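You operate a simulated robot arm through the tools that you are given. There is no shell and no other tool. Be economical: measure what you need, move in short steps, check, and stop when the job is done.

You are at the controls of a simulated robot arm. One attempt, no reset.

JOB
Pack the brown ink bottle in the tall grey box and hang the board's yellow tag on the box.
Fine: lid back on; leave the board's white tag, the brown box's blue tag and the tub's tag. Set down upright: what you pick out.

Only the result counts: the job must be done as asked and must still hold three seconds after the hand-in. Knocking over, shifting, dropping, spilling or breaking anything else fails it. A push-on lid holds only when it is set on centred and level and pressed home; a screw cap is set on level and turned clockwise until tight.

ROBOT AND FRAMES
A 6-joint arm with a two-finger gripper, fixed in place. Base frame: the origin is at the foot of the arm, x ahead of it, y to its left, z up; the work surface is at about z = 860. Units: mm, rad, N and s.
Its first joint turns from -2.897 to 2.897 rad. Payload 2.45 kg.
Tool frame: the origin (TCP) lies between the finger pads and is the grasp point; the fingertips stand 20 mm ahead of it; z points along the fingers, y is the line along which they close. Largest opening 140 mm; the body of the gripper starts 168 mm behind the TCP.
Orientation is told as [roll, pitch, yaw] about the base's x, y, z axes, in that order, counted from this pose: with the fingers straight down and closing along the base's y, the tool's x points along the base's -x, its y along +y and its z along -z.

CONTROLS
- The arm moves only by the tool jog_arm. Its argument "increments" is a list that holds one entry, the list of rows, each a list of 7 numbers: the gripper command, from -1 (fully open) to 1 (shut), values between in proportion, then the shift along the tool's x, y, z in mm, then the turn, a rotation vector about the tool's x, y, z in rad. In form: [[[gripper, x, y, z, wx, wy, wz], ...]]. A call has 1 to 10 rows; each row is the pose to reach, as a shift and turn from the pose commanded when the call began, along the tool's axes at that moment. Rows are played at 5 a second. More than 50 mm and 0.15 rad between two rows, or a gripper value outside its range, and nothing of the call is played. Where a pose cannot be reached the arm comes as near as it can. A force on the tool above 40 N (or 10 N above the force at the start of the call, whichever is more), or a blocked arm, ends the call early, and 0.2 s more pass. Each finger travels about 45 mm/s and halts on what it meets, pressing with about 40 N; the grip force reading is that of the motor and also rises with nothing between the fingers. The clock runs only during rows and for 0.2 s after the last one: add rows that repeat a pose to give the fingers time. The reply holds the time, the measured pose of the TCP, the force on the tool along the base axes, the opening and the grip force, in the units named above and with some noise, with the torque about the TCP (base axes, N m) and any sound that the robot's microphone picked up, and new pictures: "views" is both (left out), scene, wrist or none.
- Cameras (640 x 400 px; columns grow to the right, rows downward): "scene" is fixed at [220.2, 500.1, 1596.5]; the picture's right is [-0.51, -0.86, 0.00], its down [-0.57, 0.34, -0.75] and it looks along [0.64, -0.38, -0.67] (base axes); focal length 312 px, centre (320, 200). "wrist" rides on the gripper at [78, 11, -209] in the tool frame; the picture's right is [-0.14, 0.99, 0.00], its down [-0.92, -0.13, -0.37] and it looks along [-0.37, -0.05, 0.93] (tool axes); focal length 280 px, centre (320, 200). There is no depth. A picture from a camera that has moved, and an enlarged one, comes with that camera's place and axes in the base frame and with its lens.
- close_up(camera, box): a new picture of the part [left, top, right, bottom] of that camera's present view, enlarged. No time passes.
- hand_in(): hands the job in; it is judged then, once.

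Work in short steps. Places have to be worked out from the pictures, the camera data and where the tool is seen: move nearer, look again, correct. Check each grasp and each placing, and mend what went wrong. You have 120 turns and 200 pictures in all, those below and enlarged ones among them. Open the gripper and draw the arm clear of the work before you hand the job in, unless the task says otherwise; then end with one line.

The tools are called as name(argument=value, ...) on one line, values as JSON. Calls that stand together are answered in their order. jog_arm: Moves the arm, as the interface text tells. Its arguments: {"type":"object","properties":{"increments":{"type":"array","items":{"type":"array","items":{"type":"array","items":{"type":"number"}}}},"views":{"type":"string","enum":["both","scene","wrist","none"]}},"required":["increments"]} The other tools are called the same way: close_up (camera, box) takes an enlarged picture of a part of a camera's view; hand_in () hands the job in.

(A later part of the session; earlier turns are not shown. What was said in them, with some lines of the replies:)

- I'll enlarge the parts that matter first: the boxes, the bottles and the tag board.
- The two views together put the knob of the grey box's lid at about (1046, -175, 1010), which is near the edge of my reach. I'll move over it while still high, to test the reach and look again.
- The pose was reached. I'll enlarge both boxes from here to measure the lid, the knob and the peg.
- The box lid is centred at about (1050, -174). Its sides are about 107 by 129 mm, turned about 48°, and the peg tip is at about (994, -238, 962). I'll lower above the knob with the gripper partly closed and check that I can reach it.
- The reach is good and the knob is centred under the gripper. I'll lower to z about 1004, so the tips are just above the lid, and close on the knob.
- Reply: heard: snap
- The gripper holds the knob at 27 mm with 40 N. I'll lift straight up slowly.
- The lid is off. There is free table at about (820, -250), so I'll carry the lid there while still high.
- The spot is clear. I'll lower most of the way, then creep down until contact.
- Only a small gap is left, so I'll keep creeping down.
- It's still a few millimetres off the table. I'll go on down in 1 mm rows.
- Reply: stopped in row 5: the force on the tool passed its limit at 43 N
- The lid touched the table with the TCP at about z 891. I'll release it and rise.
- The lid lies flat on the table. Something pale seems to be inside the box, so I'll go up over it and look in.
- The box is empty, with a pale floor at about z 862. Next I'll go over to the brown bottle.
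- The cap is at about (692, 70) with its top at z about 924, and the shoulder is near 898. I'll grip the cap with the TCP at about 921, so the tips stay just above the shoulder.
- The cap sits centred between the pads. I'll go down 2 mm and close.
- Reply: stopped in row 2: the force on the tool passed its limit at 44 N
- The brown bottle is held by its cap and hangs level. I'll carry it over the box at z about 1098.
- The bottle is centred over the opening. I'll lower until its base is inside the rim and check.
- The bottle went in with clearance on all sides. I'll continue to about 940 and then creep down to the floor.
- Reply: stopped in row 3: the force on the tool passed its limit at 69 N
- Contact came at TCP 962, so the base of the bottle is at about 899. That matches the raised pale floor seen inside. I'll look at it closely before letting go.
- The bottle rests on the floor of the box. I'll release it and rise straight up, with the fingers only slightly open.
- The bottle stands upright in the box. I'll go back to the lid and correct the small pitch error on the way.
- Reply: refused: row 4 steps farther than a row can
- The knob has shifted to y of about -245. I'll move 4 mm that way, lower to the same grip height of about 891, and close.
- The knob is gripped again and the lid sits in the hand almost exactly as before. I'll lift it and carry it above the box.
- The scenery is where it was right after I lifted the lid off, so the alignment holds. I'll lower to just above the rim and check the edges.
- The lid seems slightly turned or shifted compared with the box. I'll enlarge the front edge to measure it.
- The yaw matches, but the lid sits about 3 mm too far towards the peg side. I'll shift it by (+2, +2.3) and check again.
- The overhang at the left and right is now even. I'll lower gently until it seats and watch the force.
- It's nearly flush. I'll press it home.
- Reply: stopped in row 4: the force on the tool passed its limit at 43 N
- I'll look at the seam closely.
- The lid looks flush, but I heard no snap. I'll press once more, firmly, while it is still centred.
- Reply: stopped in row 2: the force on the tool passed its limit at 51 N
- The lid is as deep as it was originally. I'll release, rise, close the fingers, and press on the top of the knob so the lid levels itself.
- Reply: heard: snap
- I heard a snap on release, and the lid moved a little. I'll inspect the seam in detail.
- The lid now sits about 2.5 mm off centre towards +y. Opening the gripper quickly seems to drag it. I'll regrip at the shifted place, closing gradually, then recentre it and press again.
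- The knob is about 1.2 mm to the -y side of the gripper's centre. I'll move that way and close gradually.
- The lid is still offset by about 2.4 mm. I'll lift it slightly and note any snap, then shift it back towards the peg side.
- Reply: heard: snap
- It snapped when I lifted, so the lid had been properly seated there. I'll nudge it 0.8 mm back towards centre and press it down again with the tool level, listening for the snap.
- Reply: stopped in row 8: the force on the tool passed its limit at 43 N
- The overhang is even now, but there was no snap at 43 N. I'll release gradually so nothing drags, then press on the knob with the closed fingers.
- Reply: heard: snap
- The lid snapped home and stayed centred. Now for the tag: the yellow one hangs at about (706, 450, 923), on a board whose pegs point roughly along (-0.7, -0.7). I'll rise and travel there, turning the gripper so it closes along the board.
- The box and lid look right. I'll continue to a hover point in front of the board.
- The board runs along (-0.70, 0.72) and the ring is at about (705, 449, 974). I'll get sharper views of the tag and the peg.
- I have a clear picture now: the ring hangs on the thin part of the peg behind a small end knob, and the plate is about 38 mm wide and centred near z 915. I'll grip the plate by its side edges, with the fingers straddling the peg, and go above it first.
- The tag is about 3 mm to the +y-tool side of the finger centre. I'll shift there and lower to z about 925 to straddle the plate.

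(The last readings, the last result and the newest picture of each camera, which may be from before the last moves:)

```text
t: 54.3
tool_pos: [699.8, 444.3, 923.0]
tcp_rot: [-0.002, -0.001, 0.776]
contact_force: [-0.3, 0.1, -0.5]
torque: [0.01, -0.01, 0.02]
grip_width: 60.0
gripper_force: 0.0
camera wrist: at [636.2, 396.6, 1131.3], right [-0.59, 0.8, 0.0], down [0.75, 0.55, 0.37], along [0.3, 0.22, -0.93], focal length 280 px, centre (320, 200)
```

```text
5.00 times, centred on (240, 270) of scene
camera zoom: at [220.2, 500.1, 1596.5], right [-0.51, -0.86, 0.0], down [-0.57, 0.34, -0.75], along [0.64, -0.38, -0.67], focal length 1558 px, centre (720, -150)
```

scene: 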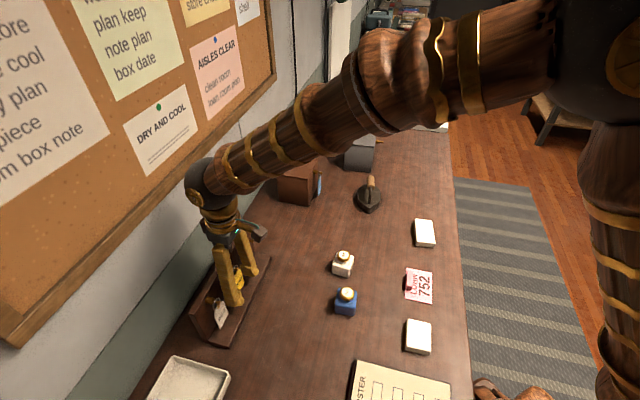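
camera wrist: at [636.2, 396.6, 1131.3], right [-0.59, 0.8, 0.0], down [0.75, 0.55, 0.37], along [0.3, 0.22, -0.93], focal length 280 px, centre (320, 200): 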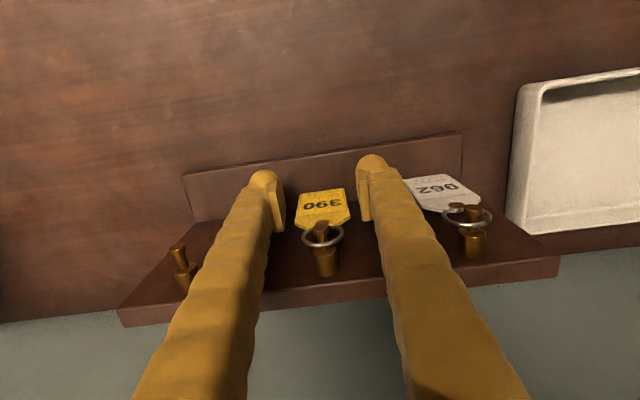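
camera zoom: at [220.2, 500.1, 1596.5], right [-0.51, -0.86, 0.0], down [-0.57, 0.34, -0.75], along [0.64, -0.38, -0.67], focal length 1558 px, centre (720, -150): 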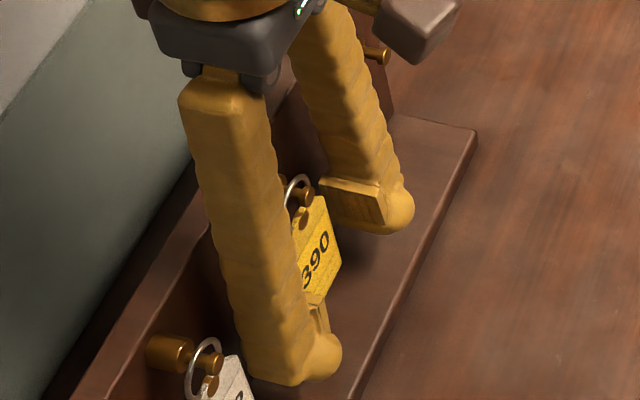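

The plate is between the fingers at a good height. I'll move 3 mm in and 1.7 mm sideways, then close gradually on its edges.

jog_arm(increments=[[[0.14, -3, 1.7, 0, 0, 0, 0], [0.3, -3, 1.7, 0, 0, 0, 0], [0.38, -3, 1.7, 0, 0, 0, 0], [0.42, -3, 1.7, 0, 0, 0, 0], [0.46, -3, 1.7, 0, 0, 0, 0], [0.5, -3, 1.7, 0, 0, 0, 0], [0.54, -3, 1.7, 0, 0, 0, 0], [0.58, -3, 1.7, 0, 0, 0, 0]]])

close_up(camera="wrist", box=[250, 120, 400, 240])

close_up(camera="scene", box=[200, 230, 280, 310])

```text
t: 56.1
tool_pos: [701.1, 447.2, 922.8]
tcp_rot: [-0.002, -0.003, 0.774]
contact_force: [0.9, -0.2, 0.6]
torque: [-0.03, 0.03, 0.01]
grip_width: 37.0
gripper_force: 39.9
camera wrist: at [637.2, 399.9, 1131.5], right [-0.59, 0.8, 0.0], down [0.75, 0.55, 0.37], along [0.3, 0.22, -0.93], focal length 280 px, centre (320, 200)
```

scene: 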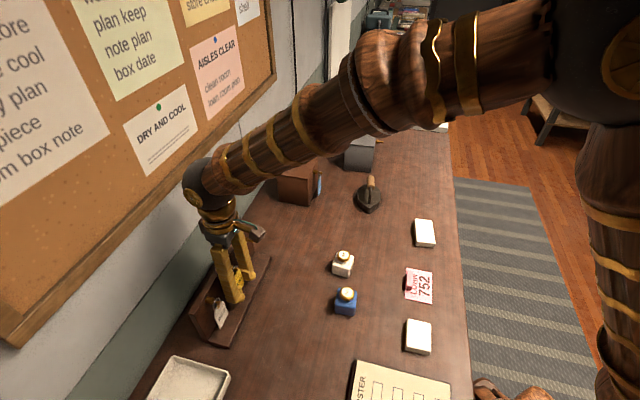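
wrist: 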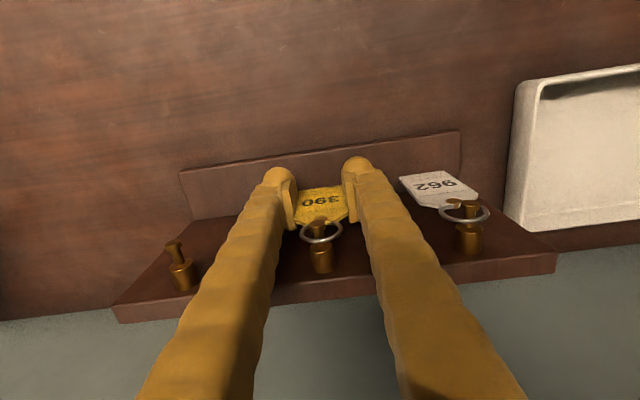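

```text
3.33 times, centred on (325, 180) of wrist
camera zoom: at [637.2, 399.9, 1131.5], right [-0.59, 0.8, 0.0], down [0.75, 0.55, 0.37], along [0.3, 0.22, -0.93], focal length 935 px, centre (303, 267)
```

zoom: 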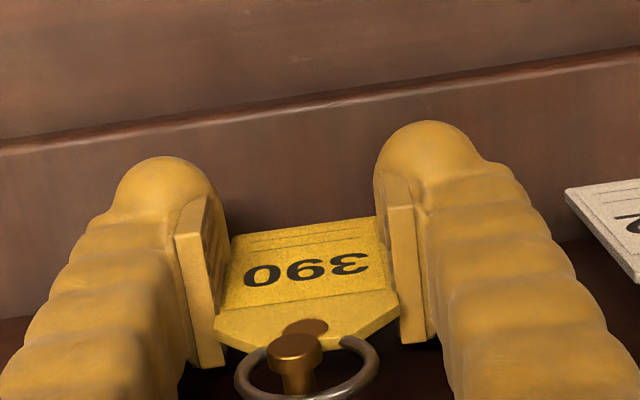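

```text
5.00 times, centred on (240, 270) of scene
camera zoom: at [220.2, 500.1, 1596.5], right [-0.51, -0.86, 0.0], down [-0.57, 0.34, -0.75], along [0.64, -0.38, -0.67], focal length 1558 px, centre (720, -150)
```

zoom: 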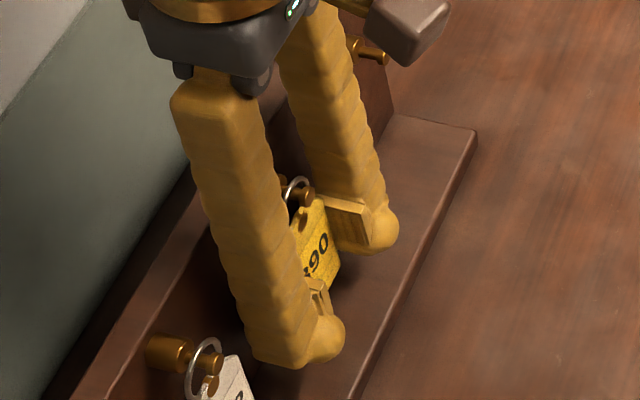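

The plate is held at 37 mm. I'll raise it 8 mm so the ring centres on the peg, and check.

jog_arm(increments=[[[0.7, 0, 0, 0, 0, 0, 0], [0.7, 0, 0, -4, 0, 0, 0], [0.7, 0, 0, -8, 0, 0, 0], [0.7, 0, 0, -8, 0, 0, 0]]], views="none")

close_up(camera="wrist", box=[270, 180, 370, 280])

close_up(camera="scene", box=[215, 250, 265, 300])

```text
t: 57.1
tool_pos: [700.7, 447.1, 933.0]
tcp_rot: [-0.001, -0.001, 0.775]
contact_force: [-0.1, 0.2, 0.1]
torque: [0.03, 0.01, -0.01]
grip_width: 37.1
gripper_force: 40.1
```

```text
4.00 times, centred on (320, 230) of wrist
camera zoom: at [637.1, 399.8, 1140.3], right [-0.59, 0.8, 0.0], down [0.75, 0.55, 0.37], along [0.3, 0.22, -0.93], focal length 1122 px, centre (320, 80)
```

zoom: 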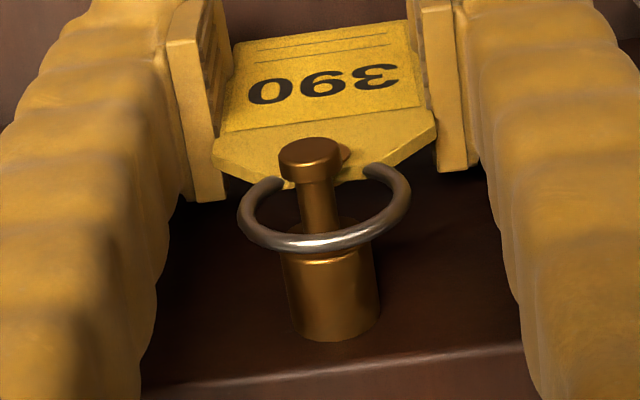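

```text
8.00 times, centred on (240, 275) of scene
camera zoom: at [220.2, 500.1, 1596.5], right [-0.51, -0.86, 0.0], down [-0.57, 0.34, -0.75], along [0.64, -0.38, -0.67], focal length 2493 px, centre (960, -400)
```

zoom: 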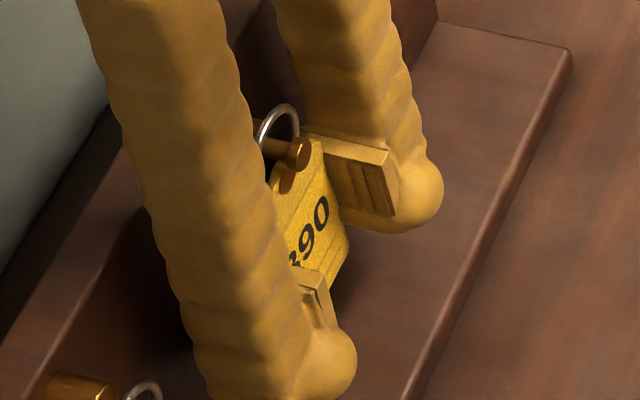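

The ring is lifted clear of the shaft, slightly more than needed. I'll lower 3.5 mm to centre it on the end knob, then draw outward slowly.

jog_arm(increments=[[[0.7, 0, 0, 3.5, 0, 0, 0], [0.7, 3, 0, 3.5, 0, 0, 0], [0.7, 6, 0, 3.5, 0, 0, 0], [0.7, 9, 0, 3.5, 0, 0, 0], [0.7, 9, 0, 3.5, 0, 0, 0]]], views="none")

close_up(camera="wrist", box=[270, 180, 370, 280])

close_up(camera="scene", box=[215, 250, 265, 300])

```text
t: 58.3
tool_pos: [694.8, 442.3, 927.7]
tcp_rot: [-0.002, -0.003, 0.776]
contact_force: [1.0, -1.0, -0.8]
torque: [0.0, -0.01, 0.03]
grip_width: 37.3
gripper_force: 40.1
```

```text
4.00 times, centred on (320, 230) of wrist
camera zoom: at [630.8, 393.7, 1136.0], right [-0.59, 0.8, 0.0], down [0.75, 0.55, 0.37], along [0.3, 0.22, -0.93], focal length 1122 px, centre (320, 80)
```

zoom: 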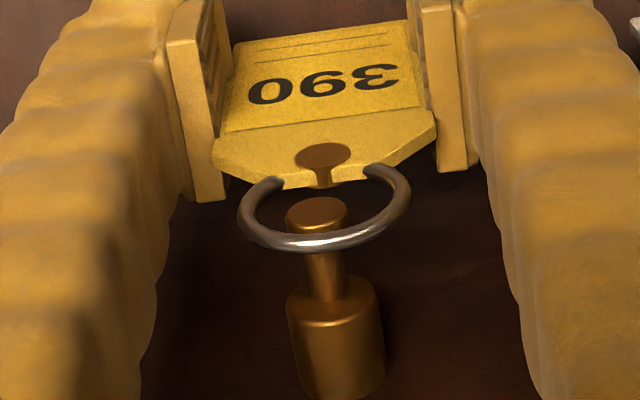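

```text
8.00 times, centred on (240, 275) of scene
camera zoom: at [220.2, 500.1, 1596.5], right [-0.51, -0.86, 0.0], down [-0.57, 0.34, -0.75], along [0.64, -0.38, -0.67], focal length 2493 px, centre (960, -400)
```

zoom: 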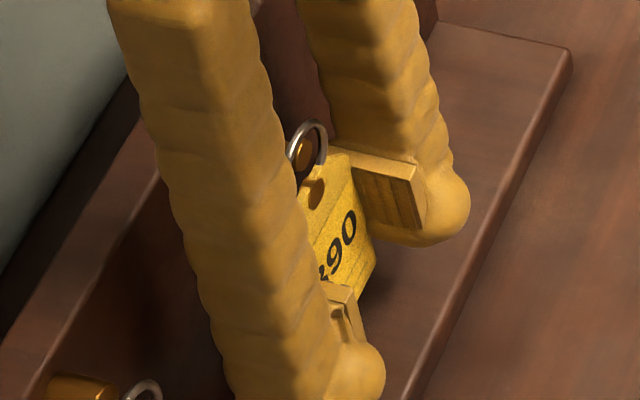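

No contact force, and the ring is passing over the end knob. I'll continue outward and then up.

jog_arm(increments=[[[0.7, 4, 0, 0, 0, 0, 0], [0.7, 8, 0, 0, 0, 0, 0], [0.7, 14, 0, 0, 0, 0, 0], [0.7, 25, 0, 0, 0, 0, 0], [0.7, 45, 0, 0, 0, 0, 0], [0.7, 65, 0, -30, 0, 0, 0], [0.7, 75, 0, -75, 0, 0, 0], [0.7, 75, 0, -125, 0, 0, 0], [0.7, 75, 0, -170, 0, 0, 0], [0.7, 75, 0, -170, 0, 0, 0]]])

close_up(camera="scene", box=[190, 220, 290, 320])

close_up(camera="wrist", box=[270, 150, 370, 250])

```text
t: 60.5
tool_pos: [639.8, 390.0, 1097.5]
tcp_rot: [-0.003, -0.002, 0.777]
contact_force: [0.1, -0.4, 0.1]
torque: [0.04, 0.0, 0.0]
grip_width: 36.7
gripper_force: 39.3
camera wrist: at [576.0, 341.7, 1306.3], right [-0.59, 0.8, 0.0], down [0.75, 0.55, 0.37], along [0.3, 0.22, -0.93], focal length 280 px, centre (320, 200)
```

scene: 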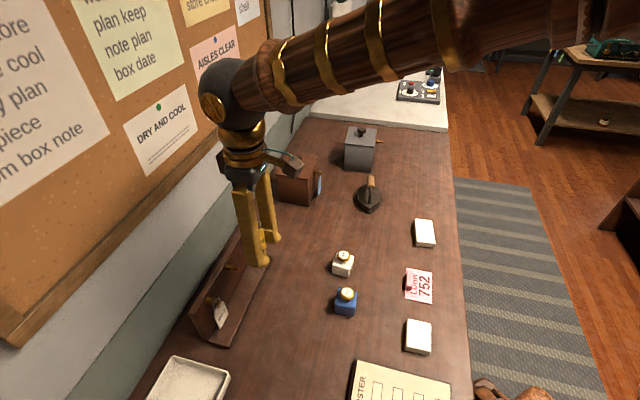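
wrist: 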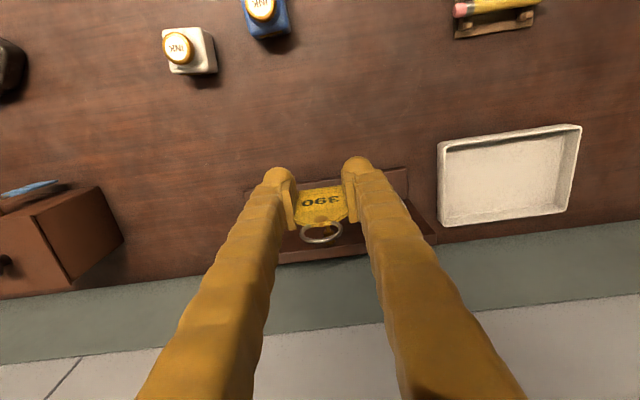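

```text
4.00 times, centred on (240, 270) of scene
camera zoom: at [220.2, 500.1, 1596.5], right [-0.51, -0.86, 0.0], down [-0.57, 0.34, -0.75], along [0.64, -0.38, -0.67], focal length 1246 px, centre (640, -80)
```

zoom: 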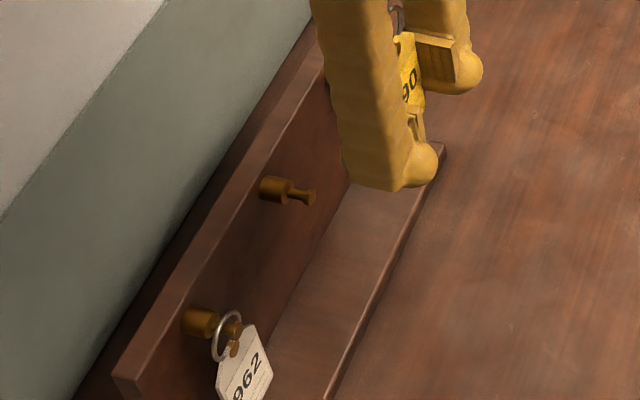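

```text
4.00 times, centred on (320, 200) of wrist
camera zoom: at [576.0, 341.7, 1306.3], right [-0.59, 0.8, 0.0], down [0.75, 0.55, 0.37], along [0.3, 0.22, -0.93], focal length 1122 px, centre (320, 200)
```

zoom: 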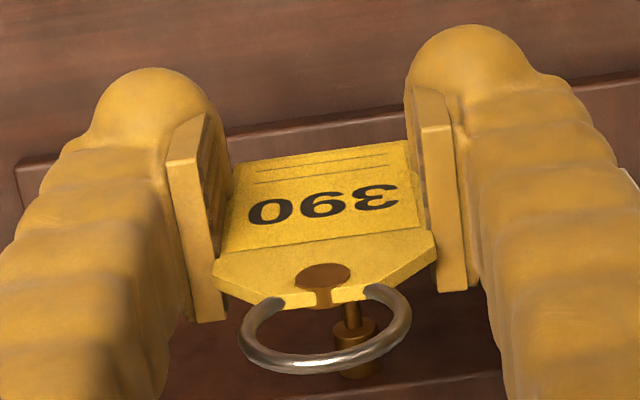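

The tag is off the board cleanly, with its ring held upright. I'll carry it in two calls to a hover point outside the grey box's peg.

jog_arm(increments=[[[0.7, 16, -43.8, 0, 0, 0, 0], [0.7, 32, -87.6, 0, 0, 0, -0.01], [0.7, 48, -131.4, 0, 0, 0, -0.02], [0.7, 64, -175.2, 0, 0, 0, -0.034], [0.7, 80, -219, 0, 0, 0, -0.034], [0.7, 96, -262.8, 0, 0, 0, -0.034], [0.7, 112, -306.6, 0, 0, 0, -0.034], [0.7, 128, -350.4, 0, 0, 0, -0.034]]], views="none")

jog_arm(increments=[[[0.7, 14.5, -44.3, 0, 0, 0, 0], [0.7, 29, -88.6, 0, 0, 0, -0.01], [0.7, 43.5, -133, 0, 0, 0, -0.02], [0.7, 58, -177.2, 0, 0, 0, -0.034], [0.7, 72.5, -221.5, 0, 0, 0, -0.034], [0.7, 87, -265.8, 0, 0, 0, -0.034], [0.7, 101.5, -310, 0, 0, 0, -0.034], [0.7, 116, -354.4, 0, 0, 0, -0.034], [0.7, 116, -354.4, 0, 0, 0, -0.034]]])

close_up(camera="wrist", box=[220, 130, 420, 270])

```text
t: 62.3
tool_pos: [794.2, 49.0, 1096.6]
tcp_rot: [-0.002, -0.001, 0.807]
contact_force: [0.7, 0.0, 0.4]
torque: [0.02, 0.02, -0.01]
grip_width: 37.1
gripper_force: 40.3
```

```text
t: 64.3
tool_pos: [972.3, -278.9, 1098.4]
tcp_rot: [-0.002, -0.003, 0.843]
contact_force: [0.5, -0.8, -0.7]
torque: [0.0, 0.0, -0.01]
grip_width: 37.1
gripper_force: 40.0
camera wrist: at [911.6, -332.3, 1306.6], right [-0.65, 0.76, 0.0], down [0.71, 0.6, 0.37], along [0.28, 0.24, -0.93], focal length 280 px, centre (320, 200)
```

scene: 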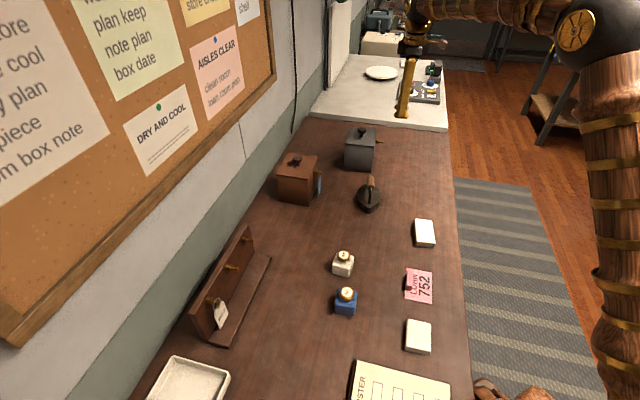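
wrist: 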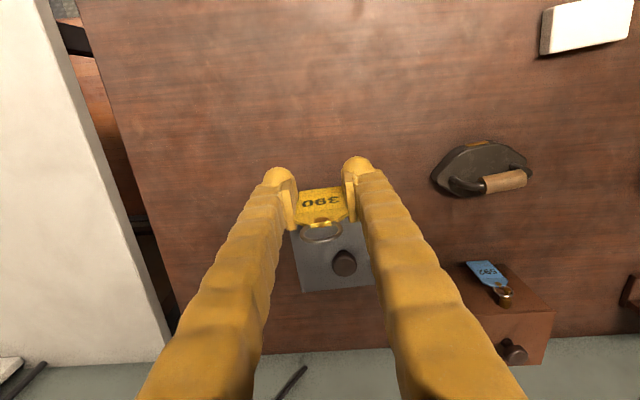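

```text
2.86 times, centred on (320, 200) of wrist
camera zoom: at [911.6, -332.3, 1306.6], right [-0.65, 0.76, 0.0], down [0.71, 0.6, 0.37], along [0.28, 0.24, -0.93], focal length 801 px, centre (320, 200)
```

zoom: 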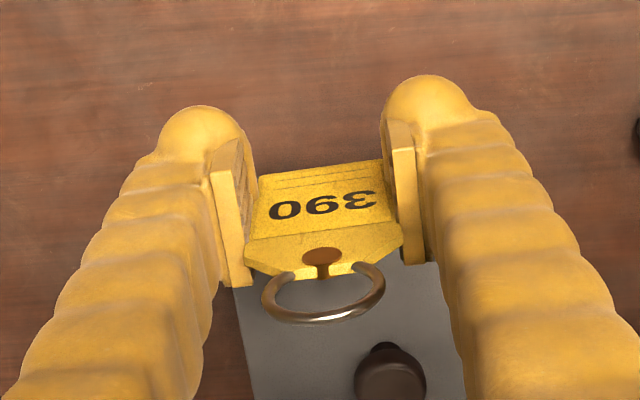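

I'm near the peg now. I'll shift sideways by about 14 mm and a bit further out, then lower so the peg comes into view beside the ring.

jog_arm(increments=[[[0.7, 13, 14, 0, 0, 0, 0], [0.7, 13, 14, 45, 0, 0, 0], [0.7, 13, 14, 90, 0, 0, 0], [0.7, 13, 14, 135, 0, 0, 0], [0.7, 13, 14, 148, 0, 0, 0], [0.7, 13, 14, 148, 0, 0, 0]]])

close_up(camera="wrist", box=[240, 160, 400, 290])

close_up(camera="scene", box=[335, 105, 415, 185])

```text
t: 65.7
tool_pos: [952.4, -279.9, 950.3]
tcp_rot: [-0.002, -0.001, 0.842]
contact_force: [0.3, -1.0, 0.4]
torque: [-0.04, -0.01, -0.01]
grip_width: 36.9
gripper_force: 39.8
camera wrist: at [891.6, -331.7, 1158.2], right [-0.65, 0.76, 0.0], down [0.71, 0.6, 0.37], along [0.28, 0.24, -0.93], focal length 280 px, centre (320, 200)
```

scene: 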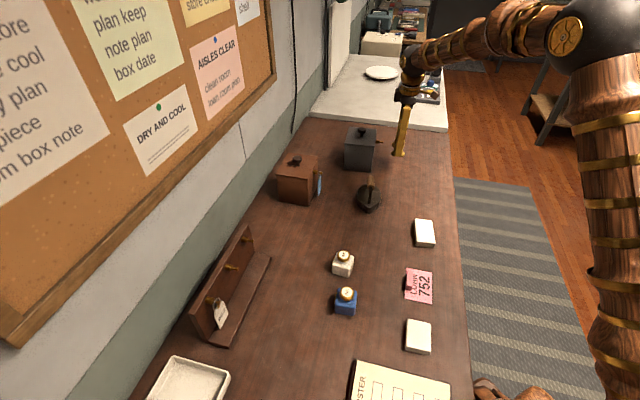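
wrist: 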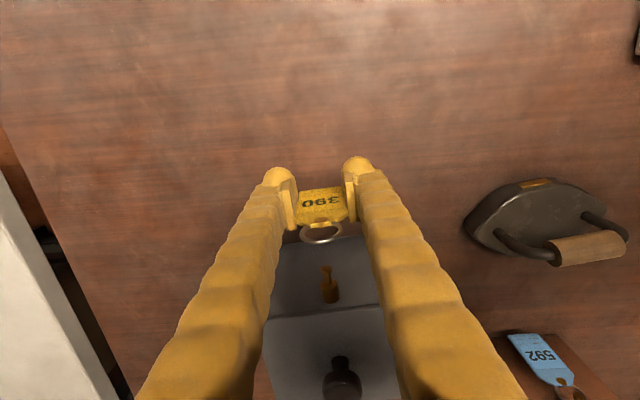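

```text
3.08 times, centred on (320, 225) of wrist
camera zoom: at [891.6, -331.7, 1158.2], right [-0.65, 0.76, 0.0], down [0.71, 0.6, 0.37], along [0.28, 0.24, -0.93], focal length 863 px, centre (320, 123)
```

zoom: 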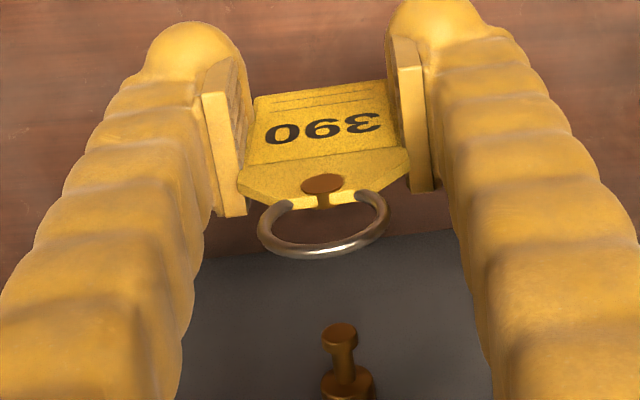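

```text
5.00 times, centred on (375, 145) of scene
camera zoom: at [220.2, 500.1, 1596.5], right [-0.51, -0.86, 0.0], down [-0.57, 0.34, -0.75], along [0.64, -0.38, -0.67], focal length 1558 px, centre (45, 475)
```

zoom: 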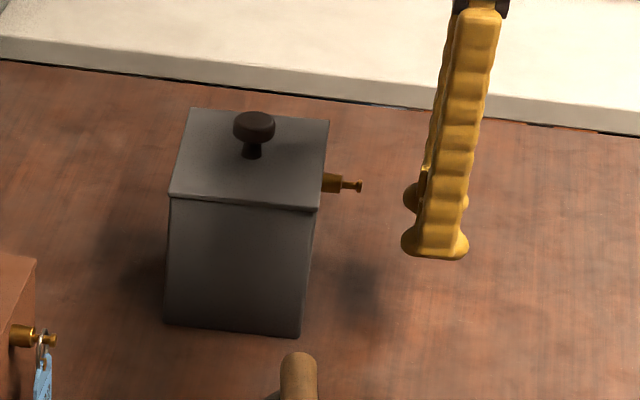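

The peg is well aligned; its tip is at about (992, -238, 963). I'll lower 29 mm and go in 33 mm, staying about 15 mm short of the peg tip, and check the alignment.

jog_arm(increments=[[[0.7, 0, 0.5, 15, 0, 0, 0], [0.7, 0, 0.5, 29, 0, 0, 0], [0.7, -17, 0.5, 29, 0, 0, 0], [0.7, -33, 0.5, 29, 0, 0, 0], [0.7, -33, 0.5, 29, 0, 0, 0]]], views="none")

close_up(camera="wrist", box=[270, 180, 370, 280])

close_up(camera="scene", box=[360, 120, 410, 170])

```text
t: 66.9
tool_pos: [973.8, -254.7, 921.3]
tcp_rot: [-0.001, -0.003, 0.844]
contact_force: [0.3, -0.2, 0.2]
torque: [-0.03, -0.01, -0.02]
grip_width: 37.1
gripper_force: 40.4
```

```text
4.00 times, centred on (320, 230) of wrist
camera zoom: at [913.5, -306.8, 1129.2], right [-0.65, 0.76, 0.0], down [0.71, 0.6, 0.37], along [0.28, 0.24, -0.93], focal length 1122 px, centre (320, 80)
```

zoom: 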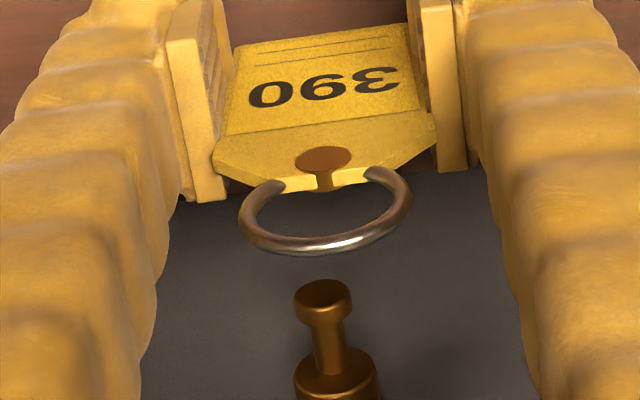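

```text
8.00 times, centred on (385, 145) of scene
camera zoom: at [220.2, 500.1, 1596.5], right [-0.51, -0.86, 0.0], down [-0.57, 0.34, -0.75], along [0.64, -0.38, -0.67], focal length 2493 px, centre (-200, 640)
```

zoom: 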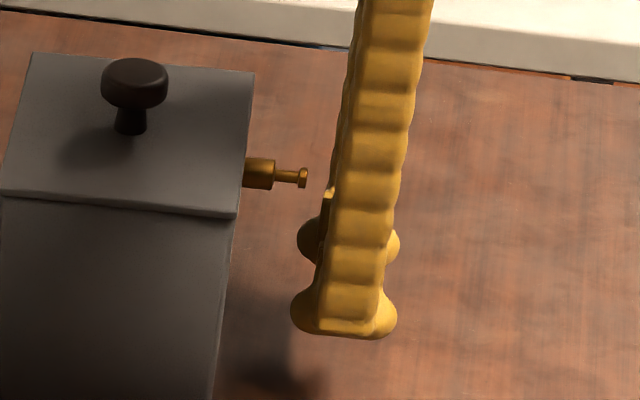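

The columns match the view I had when taking the tag off. I'll lower 2 mm, go in another 10 mm, and check the ring against the tip.

jog_arm(increments=[[[0.7, 0, 0.3, 2, 0, 0, 0], [0.7, -5, 0.3, 2, 0, 0, 0], [0.7, -10, 0.3, 2, 0, 0, 0], [0.7, -10, 0.3, 2, 0, 0, 0]]], views="none")

close_up(camera="wrist", box=[270, 180, 370, 280])

close_up(camera="scene", box=[370, 130, 410, 160])

```text
t: 67.9
tool_pos: [981.0, -246.5, 920.2]
tcp_rot: [-0.003, -0.001, 0.842]
contact_force: [-0.3, -0.7, -0.8]
torque: [0.01, -0.02, -0.05]
grip_width: 37.1
gripper_force: 39.6
```

```text
4.00 times, centred on (320, 230) of wrist
camera zoom: at [919.6, -299.2, 1127.5], right [-0.65, 0.76, 0.0], down [0.71, 0.6, 0.37], along [0.28, 0.24, -0.93], focal length 1122 px, centre (320, 80)
```

zoom: 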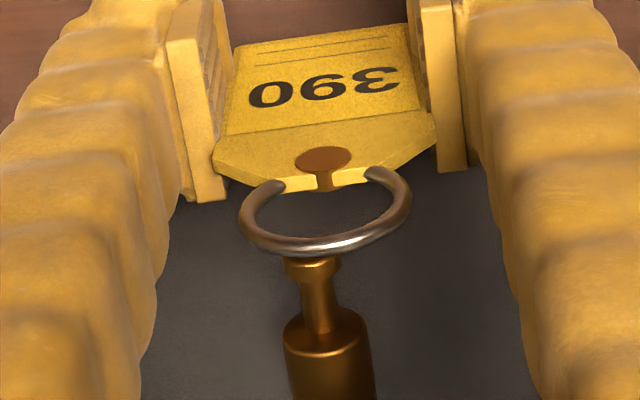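

```text
13.33 times, centred on (390, 145) of scene
camera zoom: at [220.2, 500.1, 1596.5], right [-0.51, -0.86, 0.0], down [-0.57, 0.34, -0.75], along [0.64, -0.38, -0.67], focal length 4155 px, centre (-613, 933)
```

zoom: 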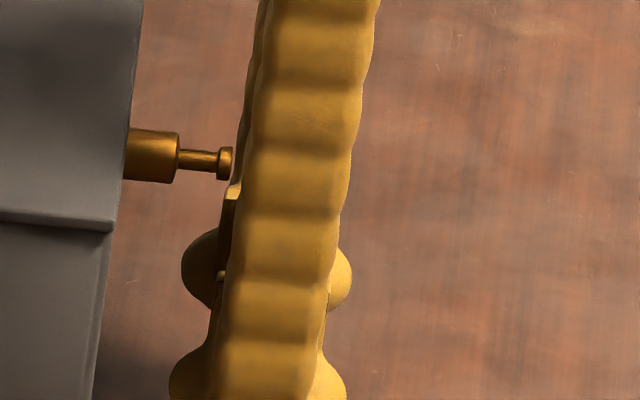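

The tip is going in behind the ring's front wire. I'll move 1 mm to the left and advance another 6 mm.

jog_arm(increments=[[[0.7, 0, -1.2, 0, 0, 0, 0], [0.7, -2, -1.2, 0, 0, 0, 0], [0.7, -4, -1.2, 0, 0, 0, 0], [0.7, -6, -1.2, 0, 0, 0, 0], [0.7, -6, -1.2, 0, 0, 0, 0]]], views="none")

close_up(camera="wrist", box=[270, 180, 370, 280])

```text
t: 69.1
tool_pos: [984.8, -243.2, 919.1]
tcp_rot: [-0.002, -0.001, 0.842]
contact_force: [0.5, -0.4, 0.7]
torque: [0.02, 0.02, 0.01]
grip_width: 36.9
gripper_force: 40.1
```

```text
4.00 times, centred on (320, 230) of wrist
camera zoom: at [924.5, -295.4, 1127.5], right [-0.65, 0.76, 0.0], down [0.71, 0.6, 0.37], along [0.28, 0.24, -0.93], focal length 1122 px, centre (320, 80)
```

zoom: 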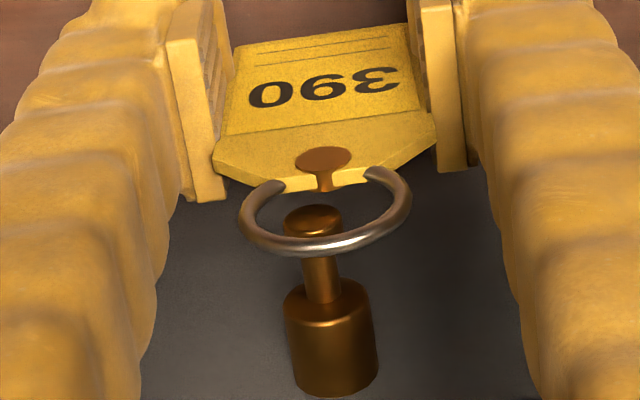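

This matches the view from the board peg, and there is no contact force. I'll advance 9 mm more so the ring lies over the thin shaft.

jog_arm(increments=[[[0.7, -3, 0, 0, 0, 0, 0], [0.7, -6, 0, 0, 0, 0, 0], [0.7, -9, 0, 0, 0, 0, 0], [0.7, -9, 0, 0, 0, 0, 0]]], views="none")

close_up(camera="wrist", box=[270, 180, 370, 280])

close_up(camera="scene", box=[365, 125, 405, 155])

```text
t: 70.1
tool_pos: [989.8, -236.2, 919.1]
tcp_rot: [-0.002, -0.003, 0.843]
contact_force: [-1.9, -1.3, 0.5]
torque: [0.04, -0.09, 0.0]
grip_width: 37.0
gripper_force: 40.3
```

```text
4.00 times, centred on (320, 230) of wrist
camera zoom: at [930.5, -288.7, 1127.6], right [-0.65, 0.76, 0.0], down [0.71, 0.6, 0.37], along [0.28, 0.24, -0.93], focal length 1122 px, centre (320, 80)
```

zoom: 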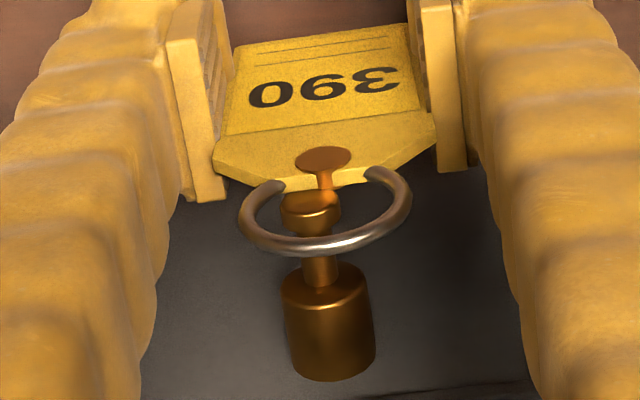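

```text
13.33 times, centred on (385, 140) of scene
camera zoom: at [220.2, 500.1, 1596.5], right [-0.51, -0.86, 0.0], down [-0.57, 0.34, -0.75], along [0.64, -0.38, -0.67], focal length 4155 px, centre (-547, 1000)
```

zoom: 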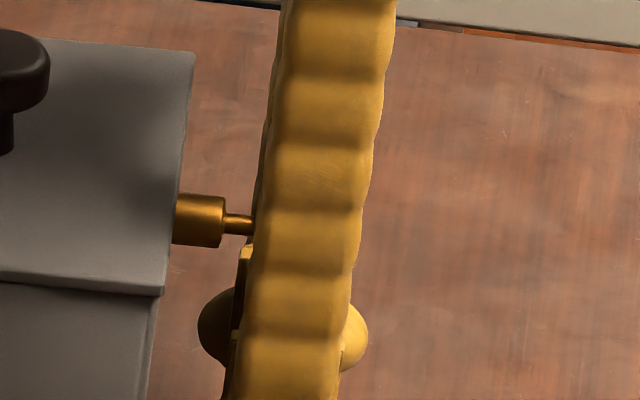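

The tip moved little in the image and there is a small opposing force, so the peg tip is touching the plate and the box has slid a few millimetres. The ring is too high. I'll back out, lower 5 mm, and look.

jog_arm(increments=[[[0.7, 5, 0, 0, 0, 0, 0], [0.7, 11, 0, 0, 0, 0, 0], [0.7, 11, 0, 5, 0, 0, 0], [0.7, 11, 0, 5, 0, 0, 0]]], views="none")

close_up(camera="wrist", box=[270, 180, 370, 280])

close_up(camera="scene", box=[335, 105, 415, 185])

```text
t: 71.1
tool_pos: [984.0, -244.2, 914.2]
tcp_rot: [-0.002, -0.002, 0.843]
contact_force: [0.3, 0.2, -0.4]
torque: [-0.04, -0.02, 0.02]
grip_width: 37.2
gripper_force: 39.8
```

```text
4.00 times, centred on (320, 230) of wrist
camera zoom: at [923.3, -296.9, 1122.7], right [-0.65, 0.76, 0.0], down [0.71, 0.6, 0.37], along [0.28, 0.24, -0.93], focal length 1122 px, centre (320, 80)
```

zoom: 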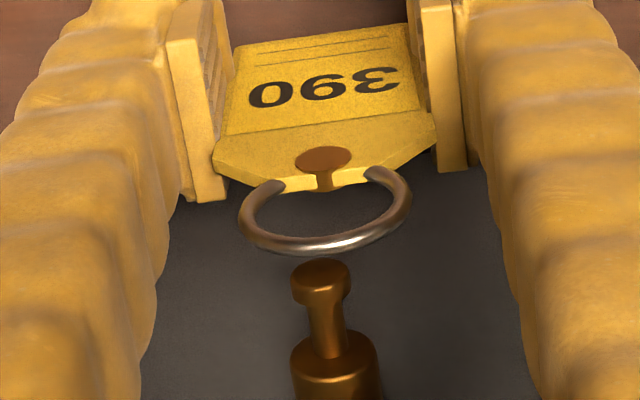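

```text
5.00 times, centred on (375, 145) of scene
camera zoom: at [220.2, 500.1, 1596.5], right [-0.51, -0.86, 0.0], down [-0.57, 0.34, -0.75], along [0.64, -0.38, -0.67], focal length 1558 px, centre (45, 475)
```

zoom: 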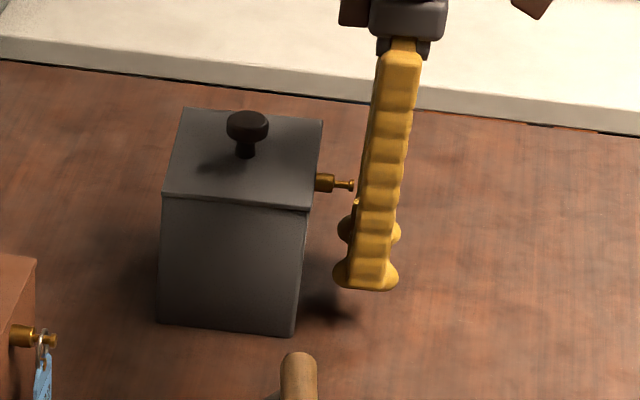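

The box moved about 5 mm, and the peg now looks the right size relative to the ring. I'll advance 12 mm and check.

jog_arm(increments=[[[0.7, -4, 0, 0, 0, 0, 0], [0.7, -8, 0, 0, 0, 0, 0], [0.7, -12, 0, 0, 0, 0, 0], [0.7, -12, 0, 0, 0, 0, 0]]], views="none")

close_up(camera="wrist", box=[270, 180, 370, 280])

```text
t: 72.1
tool_pos: [992.0, -236.6, 914.2]
tcp_rot: [-0.001, -0.004, 0.844]
contact_force: [0.3, 1.2, -1.3]
torque: [0.01, 0.01, 0.0]
grip_width: 37.0
gripper_force: 40.1
```

```text
4.00 times, centred on (320, 230) of wrist
camera zoom: at [931.0, -287.8, 1122.5], right [-0.65, 0.76, 0.0], down [0.71, 0.6, 0.37], along [0.28, 0.24, -0.93], focal length 1122 px, centre (320, 80)
```

zoom: 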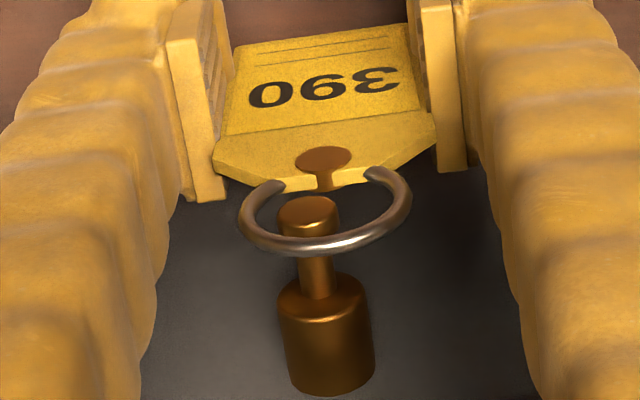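

The tip is inside the ring again. I'll advance 3 mm with a 1 mm left correction and check that the peg really moves in the image.

jog_arm(increments=[[[0.7, 0, -1, 0, 0, 0, 0], [0.7, -2, -1, 0, 0, 0, 0], [0.7, -4, -1, 0, 0, 0, 0]]], views="none")

close_up(camera="wrist", box=[270, 180, 370, 280])

```text
t: 72.9
tool_pos: [994.3, -233.4, 914.0]
tcp_rot: [-0.002, -0.001, 0.843]
contact_force: [0.3, 0.7, 0.2]
torque: [0.0, 0.02, -0.02]
grip_width: 37.0
gripper_force: 40.1
```

```text
4.00 times, centred on (320, 230) of wrist
camera zoom: at [934.2, -285.3, 1122.7], right [-0.65, 0.76, 0.0], down [0.71, 0.6, 0.37], along [0.28, 0.24, -0.93], focal length 1122 px, centre (320, 80)
```

zoom: 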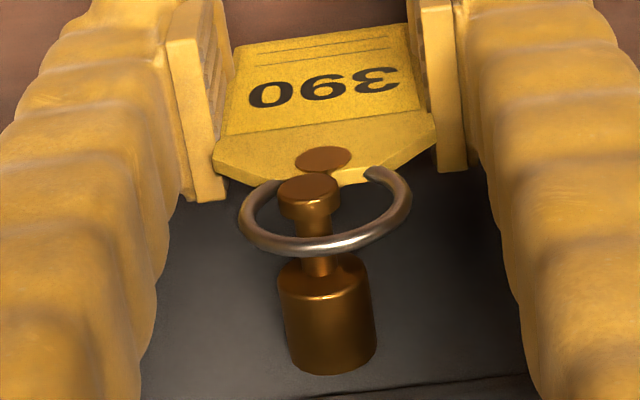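

It's moving freely. Another 4 mm in.

jog_arm(increments=[[[0.7, -2, 0, 0, 0, 0, 0], [0.7, -4, 0, 0, 0, 0, 0], [0.7, -4, 0, 0, 0, 0, 0]]], views="none")

close_up(camera="wrist", box=[270, 180, 370, 280])

close_up(camera="scene", box=[365, 125, 405, 155])

```text
t: 73.7
tool_pos: [997.3, -232.1, 914.8]
tcp_rot: [-0.002, -0.003, 0.844]
contact_force: [-0.4, 0.1, -0.2]
torque: [-0.02, 0.0, 0.05]
grip_width: 37.0
gripper_force: 40.1
```

```text
4.00 times, centred on (320, 230) of wrist
camera zoom: at [937.0, -282.6, 1122.7], right [-0.65, 0.76, 0.0], down [0.71, 0.6, 0.37], along [0.28, 0.24, -0.93], focal length 1122 px, centre (320, 80)
```

zoom: 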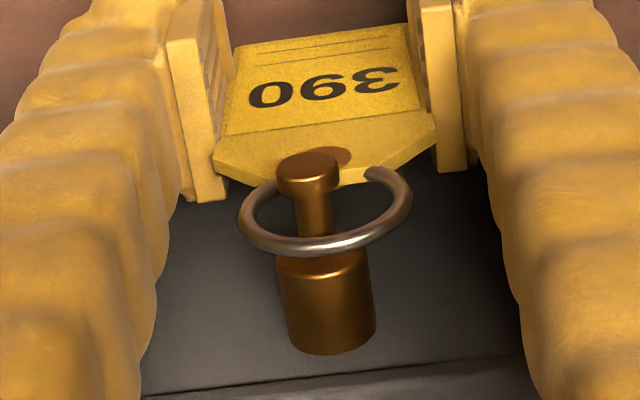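

```text
13.33 times, centred on (385, 140) of scene
camera zoom: at [220.2, 500.1, 1596.5], right [-0.51, -0.86, 0.0], down [-0.57, 0.34, -0.75], along [0.64, -0.38, -0.67], focal length 4155 px, centre (-547, 1000)
```

zoom: 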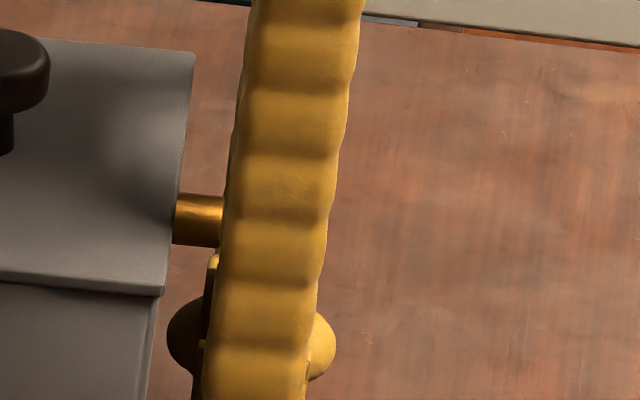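

The ring lies over the thin shaft, just as it did on the board. I'll lower in small steps until it takes weight on the shaft.

jog_arm(increments=[[[0.7, 0, 0, 1, 0, 0, 0], [0.7, 0, 0, 2, 0, 0, 0], [0.7, 0, 0, 3, 0, 0, 0], [0.7, 0, 0, 3, 0, 0, 0]]], views="none")

close_up(camera="wrist", box=[270, 180, 370, 280])

```text
t: 74.7
tool_pos: [997.5, -230.5, 911.0]
tcp_rot: [0.0, -0.003, 0.842]
contact_force: [-0.2, 0.7, -0.8]
torque: [0.02, 0.02, 0.01]
grip_width: 36.9
gripper_force: 39.8
```

```text
4.00 times, centred on (320, 230) of wrist
camera zoom: at [936.9, -282.6, 1119.5], right [-0.65, 0.76, 0.0], down [0.71, 0.6, 0.37], along [0.28, 0.24, -0.93], focal length 1122 px, centre (320, 80)
```

zoom: 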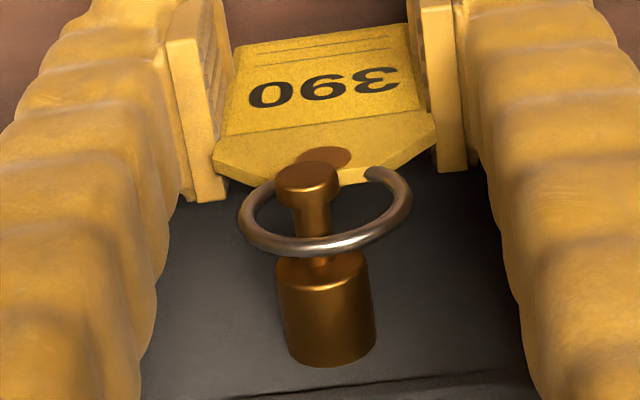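

jog_arm(increments=[[[0.7, 0, 0, 1, 0, 0, 0], [0.7, 0, 0, 2, 0, 0, 0], [0.7, 0, 0, 2, 0, 0, 0]]], views="none")

jog_arm(increments=[[[0.7, 0, 0, 1, 0, 0, 0], [0.7, 0, 0, 1.5, 0, 0, 0], [0.7, 0, 0, 1.5, 0, 0, 0]]], views="none")

close_up(camera="wrist", box=[270, 180, 370, 280])

```text
t: 75.5
tool_pos: [996.9, -230.7, 909.1]
tcp_rot: [-0.001, -0.002, 0.841]
contact_force: [-0.4, -0.9, -0.4]
torque: [0.01, 0.02, 0.0]
grip_width: 37.0
gripper_force: 39.9
```

```text
t: 76.3
tool_pos: [996.8, -230.2, 908.3]
tcp_rot: [-0.003, -0.002, 0.842]
contact_force: [0.5, 0.0, 0.2]
torque: [-0.04, 0.0, 0.02]
grip_width: 37.2
gripper_force: 40.3
```

```text
4.00 times, centred on (320, 230) of wrist
camera zoom: at [937.0, -282.5, 1115.9], right [-0.65, 0.76, 0.0], down [0.71, 0.6, 0.37], along [0.28, 0.24, -0.93], focal length 1122 px, centre (320, 80)
```

zoom: 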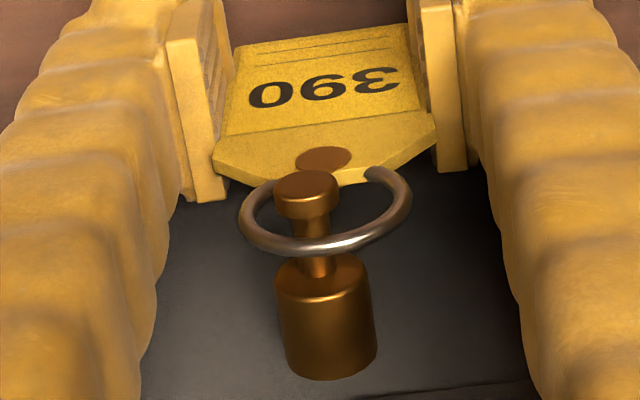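

jog_arm(increments=[[[0.7, 0, 0, 1, 0, 0, 0], [0.7, 0, 0, 2, 0, 0, 0], [0.7, 0, 0, 2, 0, 0, 0]]], views="none")

jog_arm(increments=[[[0.7, 0, 0, 1, 0, 0, 0], [0.7, 0, 0, 1.5, 0, 0, 0], [0.7, 0, 0, 1.5, 0, 0, 0]]], views="none")

close_up(camera="wrist", box=[270, 180, 370, 280])

```text
t: 77.1
tool_pos: [997.0, -230.8, 905.8]
tcp_rot: [-0.002, -0.002, 0.842]
contact_force: [0.3, -0.8, 2.6]
torque: [0.08, -0.05, 0.02]
grip_width: 36.8
gripper_force: 39.9
```

```text
t: 77.9
tool_pos: [998.8, -230.0, 904.7]
tcp_rot: [-0.003, -0.003, 0.843]
contact_force: [-0.8, -0.2, 17.6]
torque: [0.13, -0.1, -0.02]
grip_width: 37.1
gripper_force: 40.2
```

```text
4.00 times, centred on (320, 230) of wrist
camera zoom: at [937.1, -282.5, 1113.3], right [-0.65, 0.76, 0.0], down [0.71, 0.6, 0.37], along [0.28, 0.24, -0.93], focal length 1122 px, centre (320, 80)
```

zoom: 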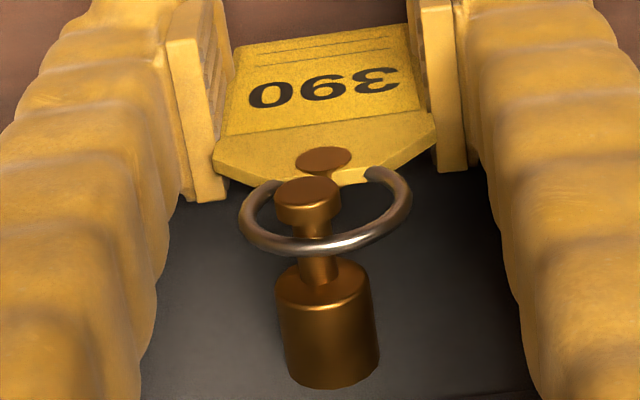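

The ring is resting on the shaft, with contact at about z 906. I'll ease up 1 mm, open gradually, and then back straight out.

jog_arm(increments=[[[0.7, 0, 0, -1.2, 0, 0, 0], [0.46, 0, 0, -1.2, 0, 0, 0], [0.45, 0, 0, -1.2, 0, 0, 0], [0.43, 0, 0, -1.2, 0, 0, 0], [0.4, 0, 0, -1.2, 0, 0, 0], [0.35, 0, 0, -1.2, 0, 0, 0], [0.25, 0, 0, -1.2, 0, 0, 0], [0.14, 0, 0, -1.2, 0, 0, 0], [0.14, 0, 0, -1.2, 0, 0, 0]]], views="none")

close_up(camera="wrist", box=[250, 160, 390, 280])

```text
t: 79.9
tool_pos: [998.2, -230.1, 905.8]
tcp_rot: [-0.002, -0.003, 0.842]
contact_force: [-0.7, -0.6, -1.0]
torque: [-0.04, 0.02, 0.0]
grip_width: 60.4
gripper_force: 0.0
```

```text
3.33 times, centred on (320, 220) of wrist
camera zoom: at [937.3, -282.7, 1113.5], right [-0.65, 0.76, 0.0], down [0.71, 0.6, 0.37], along [0.28, 0.24, -0.93], focal length 935 px, centre (320, 133)
```

zoom: 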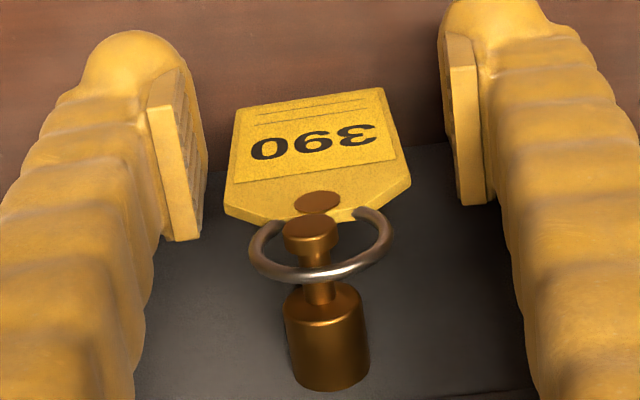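

The tag hangs freely on the peg. I'll back straight out and then rise clear.

jog_arm(increments=[[[0.14, 10, 0, 0, 0, 0, 0], [0.14, 30, 0, 0, 0, 0, 0], [0.14, 65, 0, 0, 0, 0, 0], [0.14, 95, 0, 0, 0, 0, 0], [0.14, 105, 0, -45, 0, 0, 0], [0.14, 105, 0, -90, 0, 0, 0], [0.14, 105, 0, -140, 0, 0, 0], [0.14, 105, 0, -190, 0, 0, 0], [0.14, 130, 0, -220, 0, 0, 0]]])

close_up(camera="scene", box=[335, 105, 415, 185])

close_up(camera="scene", box=[340, 120, 400, 160])

```text
t: 81.9
tool_pos: [910.1, -328.8, 1124.0]
tcp_rot: [-0.001, 0.0, 0.843]
contact_force: [0.5, 0.0, 0.1]
torque: [-0.01, 0.01, 0.01]
grip_width: 60.0
gripper_force: 0.0
camera wrist: at [849.5, -380.2, 1332.8], right [-0.65, 0.76, 0.0], down [0.71, 0.6, 0.37], along [0.28, 0.24, -0.93], focal length 280 px, centre (320, 200)
```

scene: 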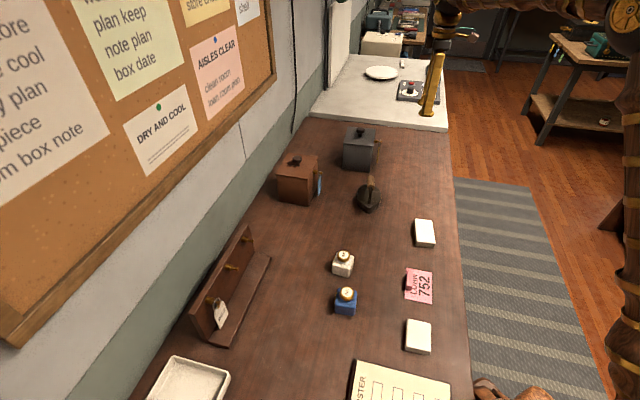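
wrist: 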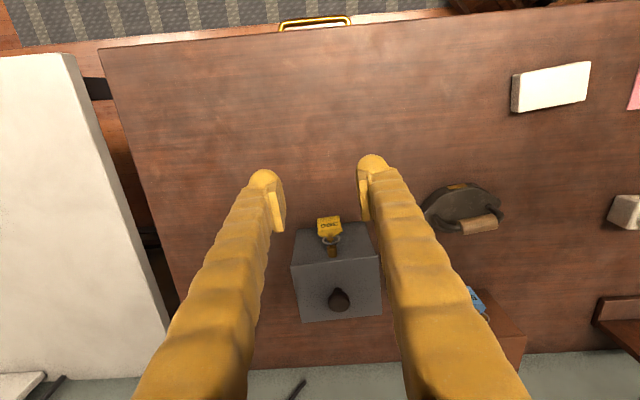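

```text
5.00 times, centred on (375, 145) of scene
camera zoom: at [220.2, 500.1, 1596.5], right [-0.51, -0.86, 0.0], down [-0.57, 0.34, -0.75], along [0.64, -0.38, -0.67], focal length 1558 px, centre (45, 475)
```

zoom: 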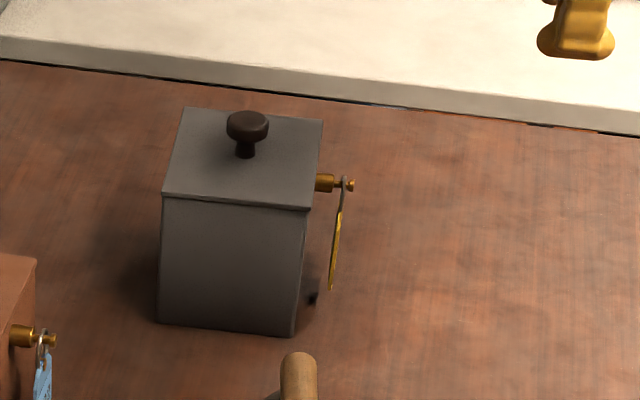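

```text
10.00 times, centred on (370, 140) of scene
camera zoom: at [220.2, 500.1, 1596.5], right [-0.51, -0.86, 0.0], down [-0.57, 0.34, -0.75], along [0.64, -0.38, -0.67], focal length 3116 px, centre (-180, 800)
```

zoom: 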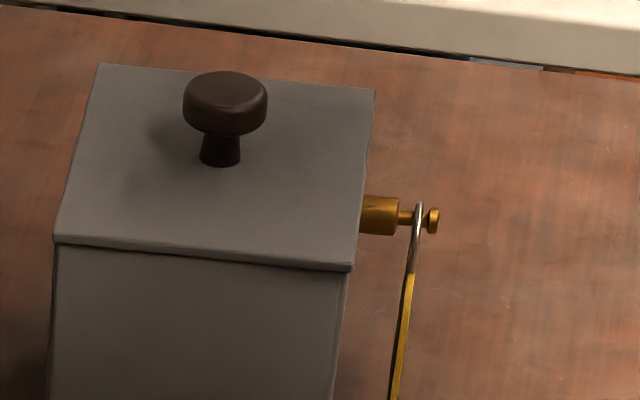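

The yellow tag hangs on the grey box's peg, the lid is seated and level, and the other tags and objects look undisturbed. The gripper is open and clear, so I'll hand in.

hand_in()

```text
The job is handed in.
```

I handed the job in: the brown ink bottle stands upright in the tall grey box with the lid back on, and the yellow tag hangs on the box's peg; the box itself slid about 5 mm while I was hanging the tag.
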